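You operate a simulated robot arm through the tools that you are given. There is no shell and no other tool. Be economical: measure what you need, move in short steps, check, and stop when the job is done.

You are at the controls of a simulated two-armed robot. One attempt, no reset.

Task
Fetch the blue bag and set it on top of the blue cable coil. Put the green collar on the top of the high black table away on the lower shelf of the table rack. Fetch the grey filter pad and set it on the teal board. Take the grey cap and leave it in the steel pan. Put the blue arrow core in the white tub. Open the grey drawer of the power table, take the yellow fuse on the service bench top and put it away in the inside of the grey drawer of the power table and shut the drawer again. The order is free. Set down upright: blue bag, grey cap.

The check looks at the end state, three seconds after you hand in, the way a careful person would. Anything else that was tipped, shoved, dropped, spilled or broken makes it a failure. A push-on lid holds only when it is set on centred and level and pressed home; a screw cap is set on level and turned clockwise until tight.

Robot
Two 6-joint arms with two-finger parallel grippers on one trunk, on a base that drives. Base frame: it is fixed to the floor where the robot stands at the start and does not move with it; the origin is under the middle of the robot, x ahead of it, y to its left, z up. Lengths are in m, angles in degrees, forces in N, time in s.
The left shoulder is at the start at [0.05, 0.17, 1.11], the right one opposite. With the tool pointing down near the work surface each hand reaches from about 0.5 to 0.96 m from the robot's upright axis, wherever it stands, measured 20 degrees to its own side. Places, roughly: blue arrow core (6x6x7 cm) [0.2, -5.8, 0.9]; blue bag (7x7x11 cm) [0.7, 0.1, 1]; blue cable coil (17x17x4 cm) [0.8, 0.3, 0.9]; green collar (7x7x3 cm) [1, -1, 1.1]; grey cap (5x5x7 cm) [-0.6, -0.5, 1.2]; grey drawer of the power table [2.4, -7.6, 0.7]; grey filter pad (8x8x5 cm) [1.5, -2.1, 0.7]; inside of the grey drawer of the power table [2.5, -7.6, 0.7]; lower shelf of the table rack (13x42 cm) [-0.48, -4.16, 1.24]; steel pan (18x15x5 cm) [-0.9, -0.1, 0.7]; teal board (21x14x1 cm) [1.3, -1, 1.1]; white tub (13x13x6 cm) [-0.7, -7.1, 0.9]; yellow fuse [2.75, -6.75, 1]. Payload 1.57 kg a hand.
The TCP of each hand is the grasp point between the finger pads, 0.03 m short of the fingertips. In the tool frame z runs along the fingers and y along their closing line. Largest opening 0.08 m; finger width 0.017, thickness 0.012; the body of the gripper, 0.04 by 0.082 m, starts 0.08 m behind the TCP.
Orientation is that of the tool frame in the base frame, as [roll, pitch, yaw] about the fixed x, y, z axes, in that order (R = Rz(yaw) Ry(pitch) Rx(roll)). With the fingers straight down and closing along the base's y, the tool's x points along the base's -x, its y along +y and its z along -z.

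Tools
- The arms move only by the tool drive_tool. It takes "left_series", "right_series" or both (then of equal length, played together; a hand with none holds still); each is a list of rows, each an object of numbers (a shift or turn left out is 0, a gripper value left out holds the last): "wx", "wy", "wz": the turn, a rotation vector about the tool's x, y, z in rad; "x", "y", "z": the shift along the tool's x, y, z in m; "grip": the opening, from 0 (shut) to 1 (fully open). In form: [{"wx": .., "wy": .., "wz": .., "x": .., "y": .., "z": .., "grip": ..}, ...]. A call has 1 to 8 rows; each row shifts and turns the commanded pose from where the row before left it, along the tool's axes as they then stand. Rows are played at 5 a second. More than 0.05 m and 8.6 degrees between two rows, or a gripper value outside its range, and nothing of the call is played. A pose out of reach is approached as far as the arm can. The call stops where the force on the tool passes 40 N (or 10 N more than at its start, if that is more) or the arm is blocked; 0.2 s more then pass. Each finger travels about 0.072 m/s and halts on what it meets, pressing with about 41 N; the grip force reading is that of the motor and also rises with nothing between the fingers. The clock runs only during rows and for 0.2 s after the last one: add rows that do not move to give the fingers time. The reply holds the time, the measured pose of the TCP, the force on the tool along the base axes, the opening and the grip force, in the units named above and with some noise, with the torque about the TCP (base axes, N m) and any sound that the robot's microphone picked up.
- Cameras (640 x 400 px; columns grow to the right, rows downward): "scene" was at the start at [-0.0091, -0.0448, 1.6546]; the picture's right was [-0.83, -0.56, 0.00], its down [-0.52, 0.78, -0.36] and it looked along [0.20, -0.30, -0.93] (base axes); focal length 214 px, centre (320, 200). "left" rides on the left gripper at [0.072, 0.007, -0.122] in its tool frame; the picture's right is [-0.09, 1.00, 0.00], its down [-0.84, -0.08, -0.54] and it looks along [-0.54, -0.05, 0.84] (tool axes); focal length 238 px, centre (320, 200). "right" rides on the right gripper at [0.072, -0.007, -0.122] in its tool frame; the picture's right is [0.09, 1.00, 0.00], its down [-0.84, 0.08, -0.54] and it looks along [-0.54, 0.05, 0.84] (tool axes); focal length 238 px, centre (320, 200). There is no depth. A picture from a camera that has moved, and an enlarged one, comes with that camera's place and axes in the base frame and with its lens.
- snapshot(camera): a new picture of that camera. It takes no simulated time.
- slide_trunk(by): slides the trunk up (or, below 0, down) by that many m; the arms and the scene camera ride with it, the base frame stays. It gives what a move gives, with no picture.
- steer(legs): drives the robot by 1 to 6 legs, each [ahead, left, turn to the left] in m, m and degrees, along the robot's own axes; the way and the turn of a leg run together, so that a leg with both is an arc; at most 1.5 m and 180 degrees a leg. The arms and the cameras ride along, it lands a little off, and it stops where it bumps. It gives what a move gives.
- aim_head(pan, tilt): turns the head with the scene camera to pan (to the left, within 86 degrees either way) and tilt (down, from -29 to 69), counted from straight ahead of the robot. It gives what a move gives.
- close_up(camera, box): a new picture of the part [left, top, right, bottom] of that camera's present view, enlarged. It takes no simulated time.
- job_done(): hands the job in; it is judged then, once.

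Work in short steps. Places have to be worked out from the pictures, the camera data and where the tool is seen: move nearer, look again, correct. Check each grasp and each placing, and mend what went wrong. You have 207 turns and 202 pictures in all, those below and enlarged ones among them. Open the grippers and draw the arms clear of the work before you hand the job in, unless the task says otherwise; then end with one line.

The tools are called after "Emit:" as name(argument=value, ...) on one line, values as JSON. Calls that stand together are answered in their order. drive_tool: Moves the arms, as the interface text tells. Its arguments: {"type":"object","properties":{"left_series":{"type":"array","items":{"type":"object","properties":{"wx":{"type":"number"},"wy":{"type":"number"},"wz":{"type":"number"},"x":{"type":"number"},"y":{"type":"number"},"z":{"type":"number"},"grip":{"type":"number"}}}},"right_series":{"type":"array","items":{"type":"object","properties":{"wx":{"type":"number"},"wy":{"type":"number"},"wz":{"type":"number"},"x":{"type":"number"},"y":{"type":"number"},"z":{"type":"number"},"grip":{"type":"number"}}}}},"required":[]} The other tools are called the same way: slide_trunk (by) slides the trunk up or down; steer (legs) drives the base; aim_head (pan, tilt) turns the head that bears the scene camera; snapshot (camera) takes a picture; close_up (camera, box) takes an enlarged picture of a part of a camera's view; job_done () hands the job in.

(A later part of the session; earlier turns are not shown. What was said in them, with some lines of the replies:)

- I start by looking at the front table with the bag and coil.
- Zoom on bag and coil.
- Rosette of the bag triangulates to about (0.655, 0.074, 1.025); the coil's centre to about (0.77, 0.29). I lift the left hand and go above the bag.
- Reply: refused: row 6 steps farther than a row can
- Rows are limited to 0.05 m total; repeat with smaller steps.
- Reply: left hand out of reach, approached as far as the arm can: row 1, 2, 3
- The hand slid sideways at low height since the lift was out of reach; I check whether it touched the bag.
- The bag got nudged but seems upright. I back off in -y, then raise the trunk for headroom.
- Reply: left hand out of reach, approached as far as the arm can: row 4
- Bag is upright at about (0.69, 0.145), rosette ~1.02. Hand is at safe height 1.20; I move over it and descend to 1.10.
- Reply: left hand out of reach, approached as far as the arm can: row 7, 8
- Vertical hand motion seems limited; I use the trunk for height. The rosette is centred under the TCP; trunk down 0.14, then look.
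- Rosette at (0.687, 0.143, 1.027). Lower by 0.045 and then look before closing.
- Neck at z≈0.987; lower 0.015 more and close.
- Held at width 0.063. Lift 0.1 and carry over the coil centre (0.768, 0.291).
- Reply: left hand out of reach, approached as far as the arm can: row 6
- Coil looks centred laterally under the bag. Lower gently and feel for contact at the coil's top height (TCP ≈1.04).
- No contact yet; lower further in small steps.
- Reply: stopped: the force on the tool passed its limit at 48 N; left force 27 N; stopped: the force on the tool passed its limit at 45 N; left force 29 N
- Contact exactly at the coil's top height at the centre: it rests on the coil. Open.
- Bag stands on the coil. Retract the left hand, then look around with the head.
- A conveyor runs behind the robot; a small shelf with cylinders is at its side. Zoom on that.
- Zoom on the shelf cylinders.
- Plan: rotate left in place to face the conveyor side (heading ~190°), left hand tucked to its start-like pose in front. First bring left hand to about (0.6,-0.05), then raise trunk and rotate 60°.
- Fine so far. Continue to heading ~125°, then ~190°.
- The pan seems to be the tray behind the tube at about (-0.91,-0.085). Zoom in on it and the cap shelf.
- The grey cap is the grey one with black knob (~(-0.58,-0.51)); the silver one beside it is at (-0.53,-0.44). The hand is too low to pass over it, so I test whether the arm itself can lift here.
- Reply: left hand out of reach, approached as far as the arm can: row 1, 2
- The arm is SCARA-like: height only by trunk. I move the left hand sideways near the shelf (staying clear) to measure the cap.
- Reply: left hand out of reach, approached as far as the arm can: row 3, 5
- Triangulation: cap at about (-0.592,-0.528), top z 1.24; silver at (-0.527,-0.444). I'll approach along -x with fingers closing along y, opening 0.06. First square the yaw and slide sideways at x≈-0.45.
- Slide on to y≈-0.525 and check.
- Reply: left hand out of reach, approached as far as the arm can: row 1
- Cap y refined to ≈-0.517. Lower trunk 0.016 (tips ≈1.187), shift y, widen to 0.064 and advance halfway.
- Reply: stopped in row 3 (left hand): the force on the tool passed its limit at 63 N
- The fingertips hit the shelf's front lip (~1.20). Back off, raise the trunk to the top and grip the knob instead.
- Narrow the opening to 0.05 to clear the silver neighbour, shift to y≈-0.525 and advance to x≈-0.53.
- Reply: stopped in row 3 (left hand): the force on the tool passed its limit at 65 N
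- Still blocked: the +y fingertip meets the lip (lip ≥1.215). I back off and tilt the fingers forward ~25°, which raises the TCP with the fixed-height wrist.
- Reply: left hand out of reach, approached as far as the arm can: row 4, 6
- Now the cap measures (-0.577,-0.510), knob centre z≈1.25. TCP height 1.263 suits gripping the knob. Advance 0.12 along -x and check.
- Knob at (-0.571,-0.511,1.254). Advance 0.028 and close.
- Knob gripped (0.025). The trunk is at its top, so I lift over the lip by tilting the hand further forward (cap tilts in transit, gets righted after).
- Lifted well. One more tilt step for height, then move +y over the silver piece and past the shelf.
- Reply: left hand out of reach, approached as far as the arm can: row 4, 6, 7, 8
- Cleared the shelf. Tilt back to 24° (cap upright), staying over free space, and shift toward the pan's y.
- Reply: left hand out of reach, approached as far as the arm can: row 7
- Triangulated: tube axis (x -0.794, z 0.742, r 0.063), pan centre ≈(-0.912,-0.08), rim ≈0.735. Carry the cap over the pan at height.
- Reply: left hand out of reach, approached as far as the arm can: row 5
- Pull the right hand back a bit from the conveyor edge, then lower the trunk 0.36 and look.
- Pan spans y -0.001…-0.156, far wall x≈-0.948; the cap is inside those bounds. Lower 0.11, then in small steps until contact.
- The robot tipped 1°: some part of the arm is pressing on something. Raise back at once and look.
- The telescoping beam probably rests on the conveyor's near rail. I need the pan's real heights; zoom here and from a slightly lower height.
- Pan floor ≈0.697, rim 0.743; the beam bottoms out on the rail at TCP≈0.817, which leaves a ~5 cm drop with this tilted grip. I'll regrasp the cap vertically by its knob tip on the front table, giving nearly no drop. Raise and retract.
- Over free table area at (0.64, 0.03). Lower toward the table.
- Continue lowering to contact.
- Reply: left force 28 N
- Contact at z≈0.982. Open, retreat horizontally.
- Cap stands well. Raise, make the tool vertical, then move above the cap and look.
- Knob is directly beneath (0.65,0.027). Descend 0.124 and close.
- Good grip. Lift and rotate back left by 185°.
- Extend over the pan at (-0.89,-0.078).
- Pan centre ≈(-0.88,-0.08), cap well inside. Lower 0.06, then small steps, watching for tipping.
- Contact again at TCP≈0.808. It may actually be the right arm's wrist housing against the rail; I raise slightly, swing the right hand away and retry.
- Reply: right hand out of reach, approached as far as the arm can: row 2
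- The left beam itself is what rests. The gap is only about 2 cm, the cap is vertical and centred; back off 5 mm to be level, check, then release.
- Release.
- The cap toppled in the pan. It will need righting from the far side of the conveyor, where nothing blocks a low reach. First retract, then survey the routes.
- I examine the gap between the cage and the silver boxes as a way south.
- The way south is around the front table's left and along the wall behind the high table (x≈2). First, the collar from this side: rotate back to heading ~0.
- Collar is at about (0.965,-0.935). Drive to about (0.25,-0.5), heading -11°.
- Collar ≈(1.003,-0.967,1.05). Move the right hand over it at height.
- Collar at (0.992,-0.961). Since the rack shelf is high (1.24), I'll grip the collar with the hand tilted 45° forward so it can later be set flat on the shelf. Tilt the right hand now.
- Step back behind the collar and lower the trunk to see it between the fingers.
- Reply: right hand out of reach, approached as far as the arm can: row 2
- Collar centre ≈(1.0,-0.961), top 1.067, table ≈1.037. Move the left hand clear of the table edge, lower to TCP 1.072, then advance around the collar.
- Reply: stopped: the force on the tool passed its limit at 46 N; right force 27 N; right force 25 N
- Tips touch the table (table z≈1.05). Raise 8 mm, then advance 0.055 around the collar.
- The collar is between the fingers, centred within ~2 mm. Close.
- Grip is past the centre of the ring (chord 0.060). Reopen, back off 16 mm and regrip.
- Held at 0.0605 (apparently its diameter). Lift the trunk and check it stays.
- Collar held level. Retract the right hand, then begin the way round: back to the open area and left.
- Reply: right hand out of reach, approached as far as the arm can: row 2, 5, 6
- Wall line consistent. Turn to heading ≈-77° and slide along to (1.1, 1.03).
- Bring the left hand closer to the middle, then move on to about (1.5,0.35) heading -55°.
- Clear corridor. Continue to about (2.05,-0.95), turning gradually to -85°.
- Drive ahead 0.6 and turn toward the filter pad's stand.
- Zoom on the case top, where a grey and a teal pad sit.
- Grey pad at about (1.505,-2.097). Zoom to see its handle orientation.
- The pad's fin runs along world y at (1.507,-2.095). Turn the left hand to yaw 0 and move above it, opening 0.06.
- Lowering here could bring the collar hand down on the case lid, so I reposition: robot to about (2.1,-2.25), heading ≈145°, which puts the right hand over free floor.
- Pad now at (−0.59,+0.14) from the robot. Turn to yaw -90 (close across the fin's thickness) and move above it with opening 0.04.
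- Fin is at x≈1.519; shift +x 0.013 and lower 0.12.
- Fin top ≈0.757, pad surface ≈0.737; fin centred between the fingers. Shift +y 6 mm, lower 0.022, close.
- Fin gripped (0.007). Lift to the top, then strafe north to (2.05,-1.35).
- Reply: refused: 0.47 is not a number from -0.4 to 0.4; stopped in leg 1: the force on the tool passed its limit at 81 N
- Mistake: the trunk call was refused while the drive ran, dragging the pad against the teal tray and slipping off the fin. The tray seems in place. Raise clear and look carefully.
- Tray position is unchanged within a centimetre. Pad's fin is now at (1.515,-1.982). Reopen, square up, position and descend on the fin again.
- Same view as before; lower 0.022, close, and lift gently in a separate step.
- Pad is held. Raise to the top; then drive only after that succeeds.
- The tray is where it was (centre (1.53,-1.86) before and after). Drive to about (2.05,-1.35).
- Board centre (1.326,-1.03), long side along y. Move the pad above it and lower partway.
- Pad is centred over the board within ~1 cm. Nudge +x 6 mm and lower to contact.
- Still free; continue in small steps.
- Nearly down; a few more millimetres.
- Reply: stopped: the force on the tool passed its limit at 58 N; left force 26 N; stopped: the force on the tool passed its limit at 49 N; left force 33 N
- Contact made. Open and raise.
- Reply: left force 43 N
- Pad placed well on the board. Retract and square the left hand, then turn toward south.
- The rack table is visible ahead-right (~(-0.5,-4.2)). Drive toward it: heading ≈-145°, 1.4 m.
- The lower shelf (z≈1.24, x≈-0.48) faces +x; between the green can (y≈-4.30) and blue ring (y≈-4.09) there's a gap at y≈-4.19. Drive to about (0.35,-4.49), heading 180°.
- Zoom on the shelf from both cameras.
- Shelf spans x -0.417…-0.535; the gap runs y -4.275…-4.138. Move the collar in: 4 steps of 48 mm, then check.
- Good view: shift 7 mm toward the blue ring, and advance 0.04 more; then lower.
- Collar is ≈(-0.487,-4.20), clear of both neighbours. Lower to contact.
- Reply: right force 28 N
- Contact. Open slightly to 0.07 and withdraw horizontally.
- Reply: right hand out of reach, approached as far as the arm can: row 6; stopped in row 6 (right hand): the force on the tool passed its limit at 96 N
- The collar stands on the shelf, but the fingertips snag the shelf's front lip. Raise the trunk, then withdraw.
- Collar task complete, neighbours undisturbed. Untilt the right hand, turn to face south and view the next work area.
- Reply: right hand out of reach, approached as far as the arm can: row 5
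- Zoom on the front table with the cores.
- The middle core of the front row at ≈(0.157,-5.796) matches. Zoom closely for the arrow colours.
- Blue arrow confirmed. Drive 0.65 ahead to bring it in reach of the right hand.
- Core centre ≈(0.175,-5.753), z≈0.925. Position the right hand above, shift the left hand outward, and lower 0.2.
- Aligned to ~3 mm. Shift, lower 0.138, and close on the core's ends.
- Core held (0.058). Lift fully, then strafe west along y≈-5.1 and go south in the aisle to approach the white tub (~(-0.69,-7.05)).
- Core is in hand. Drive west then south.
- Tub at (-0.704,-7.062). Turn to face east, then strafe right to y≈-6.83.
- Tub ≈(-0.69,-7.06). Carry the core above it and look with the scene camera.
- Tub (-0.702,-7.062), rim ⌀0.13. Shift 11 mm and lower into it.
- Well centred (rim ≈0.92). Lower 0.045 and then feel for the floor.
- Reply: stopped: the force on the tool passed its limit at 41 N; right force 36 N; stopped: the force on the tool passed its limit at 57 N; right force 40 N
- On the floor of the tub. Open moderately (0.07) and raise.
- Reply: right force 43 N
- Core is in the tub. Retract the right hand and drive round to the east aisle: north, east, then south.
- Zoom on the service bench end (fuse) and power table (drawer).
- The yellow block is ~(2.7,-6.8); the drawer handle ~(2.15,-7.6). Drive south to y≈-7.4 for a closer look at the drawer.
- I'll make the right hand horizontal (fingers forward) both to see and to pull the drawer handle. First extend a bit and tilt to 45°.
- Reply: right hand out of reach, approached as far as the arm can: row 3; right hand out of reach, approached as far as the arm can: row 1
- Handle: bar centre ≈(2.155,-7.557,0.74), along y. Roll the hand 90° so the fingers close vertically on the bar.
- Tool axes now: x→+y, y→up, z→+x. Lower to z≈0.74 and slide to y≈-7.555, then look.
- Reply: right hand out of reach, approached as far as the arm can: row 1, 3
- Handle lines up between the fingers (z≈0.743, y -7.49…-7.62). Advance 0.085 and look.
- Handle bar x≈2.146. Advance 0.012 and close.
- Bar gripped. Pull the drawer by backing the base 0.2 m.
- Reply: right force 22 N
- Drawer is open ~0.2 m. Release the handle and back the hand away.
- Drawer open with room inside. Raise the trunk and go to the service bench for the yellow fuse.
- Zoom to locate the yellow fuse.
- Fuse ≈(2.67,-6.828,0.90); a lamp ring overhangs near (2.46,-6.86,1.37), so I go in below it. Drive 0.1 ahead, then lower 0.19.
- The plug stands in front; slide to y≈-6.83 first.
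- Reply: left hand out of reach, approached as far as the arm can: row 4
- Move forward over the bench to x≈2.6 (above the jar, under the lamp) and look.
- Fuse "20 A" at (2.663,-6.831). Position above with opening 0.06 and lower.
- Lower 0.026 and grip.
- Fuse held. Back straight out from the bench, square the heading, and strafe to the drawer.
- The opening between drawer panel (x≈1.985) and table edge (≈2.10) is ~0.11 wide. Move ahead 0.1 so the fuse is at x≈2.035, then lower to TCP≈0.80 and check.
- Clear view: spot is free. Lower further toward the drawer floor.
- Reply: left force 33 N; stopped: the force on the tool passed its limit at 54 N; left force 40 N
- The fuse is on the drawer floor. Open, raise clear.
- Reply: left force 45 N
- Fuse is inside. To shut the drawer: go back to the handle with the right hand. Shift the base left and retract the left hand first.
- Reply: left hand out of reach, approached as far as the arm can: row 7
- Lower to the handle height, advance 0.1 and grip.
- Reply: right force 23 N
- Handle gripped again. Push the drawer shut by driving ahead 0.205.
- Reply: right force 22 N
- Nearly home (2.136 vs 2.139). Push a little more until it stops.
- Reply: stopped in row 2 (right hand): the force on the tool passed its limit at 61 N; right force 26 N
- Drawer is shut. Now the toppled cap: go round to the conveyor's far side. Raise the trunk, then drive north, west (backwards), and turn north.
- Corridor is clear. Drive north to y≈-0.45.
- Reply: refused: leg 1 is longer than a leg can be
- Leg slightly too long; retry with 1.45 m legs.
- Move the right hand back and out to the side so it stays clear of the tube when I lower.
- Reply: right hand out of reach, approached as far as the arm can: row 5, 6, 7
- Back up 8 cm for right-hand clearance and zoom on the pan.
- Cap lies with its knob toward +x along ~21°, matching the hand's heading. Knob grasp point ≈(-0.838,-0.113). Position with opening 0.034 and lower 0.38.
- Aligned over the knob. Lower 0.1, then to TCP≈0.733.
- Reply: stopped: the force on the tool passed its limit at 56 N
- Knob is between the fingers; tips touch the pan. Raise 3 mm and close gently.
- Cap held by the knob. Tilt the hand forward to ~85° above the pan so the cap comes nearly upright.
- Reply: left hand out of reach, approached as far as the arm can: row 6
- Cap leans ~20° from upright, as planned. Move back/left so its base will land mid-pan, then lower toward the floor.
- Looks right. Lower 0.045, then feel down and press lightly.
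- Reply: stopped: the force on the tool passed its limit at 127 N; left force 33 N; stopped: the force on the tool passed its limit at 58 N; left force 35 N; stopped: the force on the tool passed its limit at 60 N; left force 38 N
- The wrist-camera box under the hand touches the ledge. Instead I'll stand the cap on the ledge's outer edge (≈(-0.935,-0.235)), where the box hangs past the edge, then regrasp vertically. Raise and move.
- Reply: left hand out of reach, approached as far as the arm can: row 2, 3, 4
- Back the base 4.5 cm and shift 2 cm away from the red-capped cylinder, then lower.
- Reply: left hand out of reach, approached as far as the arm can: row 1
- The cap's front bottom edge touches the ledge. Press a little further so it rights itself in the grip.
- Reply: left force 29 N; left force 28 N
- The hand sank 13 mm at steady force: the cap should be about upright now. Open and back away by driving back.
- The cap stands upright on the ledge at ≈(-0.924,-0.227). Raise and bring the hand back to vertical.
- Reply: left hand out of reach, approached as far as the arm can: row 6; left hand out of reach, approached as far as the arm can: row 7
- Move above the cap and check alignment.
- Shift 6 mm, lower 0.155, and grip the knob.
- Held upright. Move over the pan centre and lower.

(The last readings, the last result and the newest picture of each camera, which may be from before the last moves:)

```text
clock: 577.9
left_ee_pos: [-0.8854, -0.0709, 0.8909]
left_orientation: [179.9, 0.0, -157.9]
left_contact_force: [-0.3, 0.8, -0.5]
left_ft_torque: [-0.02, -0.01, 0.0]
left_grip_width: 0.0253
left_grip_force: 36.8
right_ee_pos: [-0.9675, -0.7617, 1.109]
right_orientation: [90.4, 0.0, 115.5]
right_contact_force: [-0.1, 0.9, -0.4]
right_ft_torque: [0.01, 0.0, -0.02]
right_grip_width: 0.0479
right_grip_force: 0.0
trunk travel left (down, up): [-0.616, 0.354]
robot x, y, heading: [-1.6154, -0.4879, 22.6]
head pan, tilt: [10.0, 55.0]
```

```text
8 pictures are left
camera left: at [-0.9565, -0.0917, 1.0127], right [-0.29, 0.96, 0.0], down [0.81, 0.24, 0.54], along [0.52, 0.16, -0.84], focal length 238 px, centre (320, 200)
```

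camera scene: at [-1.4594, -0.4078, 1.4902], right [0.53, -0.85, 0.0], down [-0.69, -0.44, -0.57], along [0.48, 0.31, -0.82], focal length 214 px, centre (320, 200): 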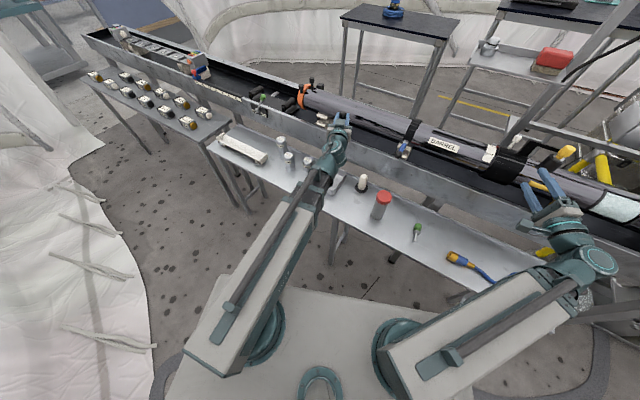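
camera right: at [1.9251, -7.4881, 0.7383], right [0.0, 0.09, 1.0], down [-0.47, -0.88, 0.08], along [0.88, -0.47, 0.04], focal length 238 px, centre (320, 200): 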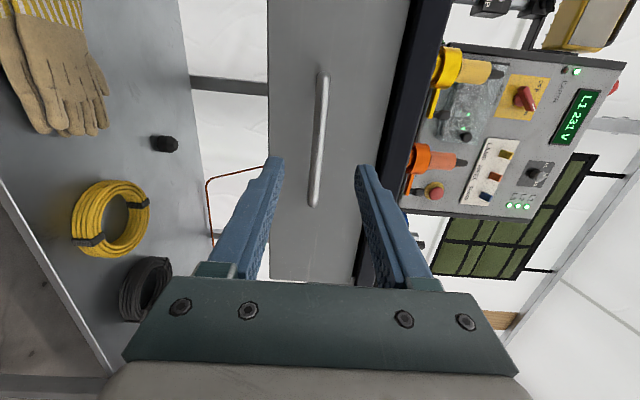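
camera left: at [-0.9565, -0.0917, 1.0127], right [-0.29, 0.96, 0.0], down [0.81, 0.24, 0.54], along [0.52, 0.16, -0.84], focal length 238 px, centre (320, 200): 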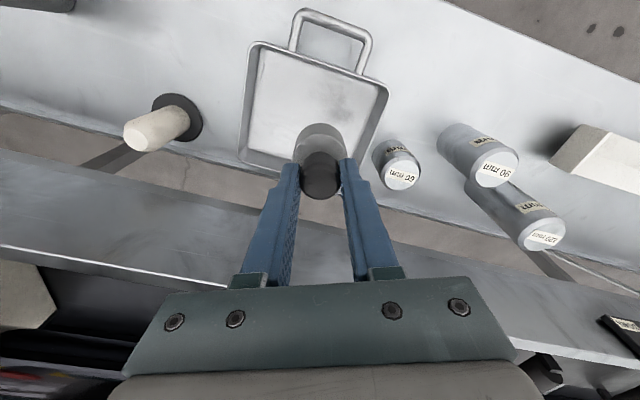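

Fine-tune 1.3 cm to the pan's centre and lower to contact.

Emit:
drive_tool(left_series=[{"x": 0.008, "y": -0.0105}, {}])

Emit:
slide_trunk(by=-0.103)

Emit:
slide_trunk(by=-0.006)

Emit:
slide_trunk(by=-0.005)

```text
clock: 578.5
left_ee_pos: [-0.8896, -0.085, 0.8905]
left_orientation: [179.9, -0.1, -158.1]
left_contact_force: [0.2, -1.1, 0.5]
left_ft_torque: [0.0, -0.02, 0.04]
left_grip_width: 0.0252
left_grip_force: 36.9
right_ee_pos: [-0.9685, -0.7627, 1.1087]
right_orientation: [90.4, 0.0, 115.5]
right_contact_force: [0.5, 0.3, -0.3]
right_ft_torque: [-0.04, 0.02, -0.01]
right_grip_width: 0.0478
right_grip_force: 0.1
trunk travel left (down, up): [-0.616, 0.354]
robot x, y, heading: [-1.6153, -0.4884, 22.5]
head pan, tilt: [10.0, 55.0]
```

```text
clock: 579.9
left_ee_pos: [-0.8897, -0.0844, 0.7867]
left_orientation: [179.9, 0.0, -157.9]
left_contact_force: [-0.1, 0.2, -0.5]
left_ft_torque: [-0.03, 0.01, -0.02]
left_grip_width: 0.0251
left_grip_force: 36.9
right_ee_pos: [-0.9677, -0.7622, 1.0062]
right_orientation: [90.5, 0.0, 115.6]
right_contact_force: [0.9, 0.6, -1.1]
right_ft_torque: [0.01, 0.02, -0.01]
right_grip_width: 0.0482
right_grip_force: 0.0
trunk travel left (down, up): [-0.513, 0.457]
robot x, y, heading: [-1.6196, -0.4856, 22.7]
head pan, tilt: [10.0, 55.0]
```

```text
clock: 580.4
left_ee_pos: [-0.8893, -0.0836, 0.7814]
left_orientation: [179.9, 0.0, -158.0]
left_contact_force: [0.0, 0.8, -0.5]
left_ft_torque: [0.02, -0.03, 0.0]
left_grip_width: 0.0253
left_grip_force: 36.9
right_ee_pos: [-0.9683, -0.762, 0.9988]
right_orientation: [90.4, 0.0, 115.6]
right_contact_force: [-0.5, 1.4, 0.7]
right_ft_torque: [0.02, -0.03, -0.01]
right_grip_width: 0.0482
right_grip_force: 0.1
trunk travel left (down, up): [-0.507, 0.463]
robot x, y, heading: [-1.6146, -0.4885, 22.5]
head pan, tilt: [10.0, 55.0]
```

```text
clock: 581.0
left_ee_pos: [-0.8903, -0.0838, 0.7774]
left_orientation: [179.9, 0.0, -158.0]
left_contact_force: [-0.4, 0.3, -0.8]
left_ft_torque: [0.0, 0.0, 0.0]
left_grip_width: 0.0251
left_grip_force: 36.4
right_ee_pos: [-0.9666, -0.7615, 0.995]
right_orientation: [90.4, 0.0, 115.4]
right_contact_force: [-0.4, -0.5, -0.5]
right_ft_torque: [-0.01, 0.02, -0.01]
right_grip_width: 0.0481
right_grip_force: 0.1
trunk travel left (down, up): [-0.502, 0.468]
robot x, y, heading: [-1.618, -0.4874, 22.2]
head pan, tilt: [10.0, 55.0]
```

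Continue a few millimetres to contact.

Emit:
slide_trunk(by=-0.004)

Emit:
slide_trunk(by=-0.004)

Emit:
slide_trunk(by=-0.004)

```text
clock: 581.5
left_ee_pos: [-0.8901, -0.0855, 0.7747]
left_orientation: [179.9, 0.2, -158.0]
left_contact_force: [6.0, 3.4, 28.7]
left_ft_torque: [0.0, -0.01, -0.02]
left_grip_width: 0.0252
left_grip_force: 36.6
right_ee_pos: [-0.9692, -0.7632, 0.9917]
right_orientation: [90.2, 0.0, 115.5]
right_contact_force: [-0.1, -0.1, 0.3]
right_ft_torque: [0.0, -0.01, -0.02]
right_grip_width: 0.0478
right_grip_force: 0.1
trunk travel left (down, up): [-0.498, 0.472]
robot x, y, heading: [-1.6156, -0.4893, 22.5]
head pan, tilt: [10.0, 55.0]
```

```text
clock: 582.0
left_ee_pos: [-0.8909, -0.085, 0.7702]
left_orientation: [179.9, 0.1, -158.1]
left_contact_force: [4.3, 2.7, 28.3]
left_ft_torque: [0.12, -0.2, 0.01]
left_grip_width: 0.0253
left_grip_force: 37.5
right_ee_pos: [-0.9692, -0.7632, 0.9878]
right_orientation: [90.3, -0.1, 115.5]
right_contact_force: [-0.2, 0.0, -0.2]
right_ft_torque: [-0.01, 0.01, -0.02]
right_grip_width: 0.0475
right_grip_force: 0.2
trunk travel left (down, up): [-0.494, 0.476]
robot x, y, heading: [-1.6176, -0.4855, 22.9]
head pan, tilt: [10.0, 55.0]
```

```text
clock: 582.5
left_ee_pos: [-0.8916, -0.0847, 0.766]
left_orientation: [179.8, 0.0, -158.1]
left_contact_force: [1.0, 2.7, 26.2]
left_ft_torque: [0.08, -0.11, -0.02]
left_grip_width: 0.0254
left_grip_force: 36.7
right_ee_pos: [-0.9693, -0.7636, 0.9829]
right_orientation: [90.3, -0.1, 115.5]
right_contact_force: [1.6, 0.6, -0.9]
right_ft_torque: [0.02, -0.03, 0.03]
right_grip_width: 0.0479
right_grip_force: 0.1
trunk travel left (down, up): [-0.49, 0.48]
robot x, y, heading: [-1.6174, -0.4892, 22.6]
head pan, tilt: [10.0, 55.0]
```

Seated flat on the pan floor. Open gently and rise.

Emit:
drive_tool(left_series=[{"grip": 0.4}, {"grip": 0.55}, {}, {}])

Emit:
slide_trunk(by=0.2)

Emit:
close_up(camera="left", box=[220, 0, 420, 180])

```text
clock: 583.5
left_ee_pos: [-0.8907, -0.0846, 0.764]
left_orientation: [179.9, 0.1, -158.0]
left_contact_force: [0.5, -0.6, 0.2]
left_ft_torque: [0.0, 0.01, -0.03]
left_grip_width: 0.0439
left_grip_force: 0.1
right_ee_pos: [-0.967, -0.7619, 0.983]
right_orientation: [90.4, 0.0, 115.5]
right_contact_force: [0.4, 0.2, 1.0]
right_ft_torque: [0.02, 0.0, 0.0]
right_grip_width: 0.0478
right_grip_force: 0.0
trunk travel left (down, up): [-0.49, 0.48]
robot x, y, heading: [-1.6162, -0.4895, 22.3]
head pan, tilt: [10.0, 55.0]
```

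```text
clock: 585.7
left_ee_pos: [-0.8903, -0.0839, 0.9641]
left_orientation: [180.0, 0.0, -157.9]
left_contact_force: [0.4, -0.1, 0.4]
left_ft_torque: [-0.04, 0.02, 0.01]
left_grip_width: 0.044
left_grip_force: 0.1
right_ee_pos: [-0.9686, -0.7625, 1.1839]
right_orientation: [90.4, 0.0, 115.5]
right_contact_force: [-0.1, 0.5, -0.1]
right_ft_torque: [0.03, 0.0, 0.0]
right_grip_width: 0.0482
right_grip_force: 0.1
trunk travel left (down, up): [-0.69, 0.28]
robot x, y, heading: [-1.6156, -0.4906, 22.4]
head pan, tilt: [10.0, 55.0]
```

```text
2.22 times, centred on (320, 90) of left
camera zoom: at [-0.9597, -0.1057, 1.0867], right [-0.29, 0.96, 0.0], down [0.81, 0.24, 0.54], along [0.52, 0.16, -0.84], focal length 530 px, centre (320, 444)
```

zoom: 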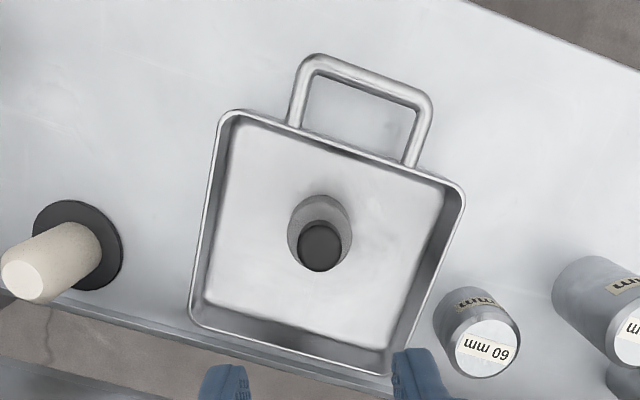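

The cap stands upright in the pan. Raise, open both grippers and retract; take a last look across at the bag.

Emit:
slide_trunk(by=0.27)

Emit:
drive_tool(left_series=[{"x": 0.04, "grip": 1.0}, {"x": 0.04}, {"x": 0.04}, {"x": 0.03}, {}], right_series=[{"grip": 1.0}, {}, {}, {}, {}])

Emit:
aim_head(pan=-5, tilt=30)

Emit:
snapshot(camera="scene")

```text
clock: 588.5
left_ee_pos: [-0.8888, -0.0843, 1.2332]
left_orientation: [179.8, 0.0, -158.0]
left_contact_force: [-0.4, 0.4, -0.5]
left_ft_torque: [-0.03, 0.03, -0.02]
left_grip_width: 0.0443
left_grip_force: 0.0
right_ee_pos: [-0.9674, -0.7622, 1.4518]
right_orientation: [90.4, 0.1, 115.6]
right_contact_force: [-0.2, -0.2, 0.3]
right_ft_torque: [0.02, 0.02, -0.02]
right_grip_width: 0.048
right_grip_force: 0.1
trunk travel left (down, up): [-0.96, 0.01]
robot x, y, heading: [-1.6137, -0.4899, 22.5]
head pan, tilt: [10.0, 55.0]
```

```text
clock: 589.7
left_ee_pos: [-1.0301, -0.1398, 1.2338]
left_orientation: [179.9, 0.0, -158.0]
left_contact_force: [0.5, -0.8, -0.3]
left_ft_torque: [-0.02, 0.02, 0.02]
left_grip_width: 0.0801
left_grip_force: 0.0
right_ee_pos: [-0.9677, -0.7625, 1.452]
right_orientation: [90.4, 0.0, 115.5]
right_contact_force: [-0.2, 0.9, 0.4]
right_ft_torque: [0.03, -0.02, -0.01]
right_grip_width: 0.0798
right_grip_force: 0.1
trunk travel left (down, up): [-0.96, 0.01]
robot x, y, heading: [-1.6171, -0.492, 22.4]
head pan, tilt: [10.0, 55.0]
```

```text
clock: 590.6
left_ee_pos: [-1.0287, -0.1398, 1.2357]
left_orientation: [179.9, -0.1, -158.1]
left_contact_force: [0.3, -0.2, 0.0]
left_ft_torque: [0.03, 0.0, -0.02]
left_grip_width: 0.08
left_grip_force: 0.0
right_ee_pos: [-0.9678, -0.7624, 1.4527]
right_orientation: [90.4, 0.0, 115.5]
right_contact_force: [0.4, 0.5, -0.7]
right_ft_torque: [-0.02, -0.03, 0.04]
right_grip_width: 0.08
right_grip_force: 0.1
trunk travel left (down, up): [-0.96, 0.01]
robot x, y, heading: [-1.6164, -0.4868, 22.5]
head pan, tilt: [-5.0, 30.0]
```

```text
6 pictures are left
camera scene: at [-1.5675, -0.4741, 1.9408], right [0.3, -0.95, 0.0], down [-0.48, -0.15, -0.87], along [0.83, 0.26, -0.5], focal length 214 px, centre (320, 200)
```

scene: 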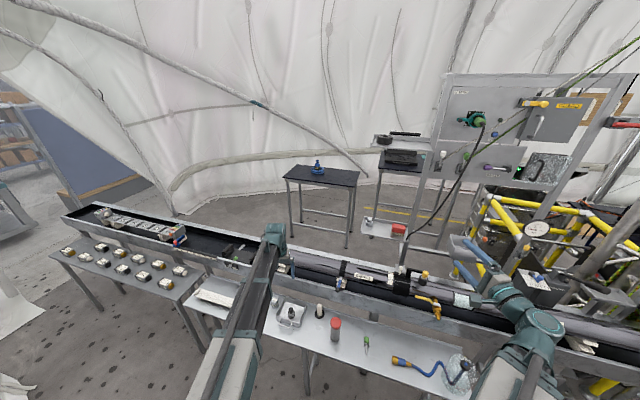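

Bag still stands on the coil, the cap stands in the pan, and both arms are clear. Everything is done, so I hand in.

Emit:
job_done()

```text
The job is handed in.
```

All six jobs are done and handed in: the bag on the coil, the collar on the rack's lower shelf, the pad on the teal board, the cap upright in the pan, the core in the white tub, and the fuse in the shut drawer.
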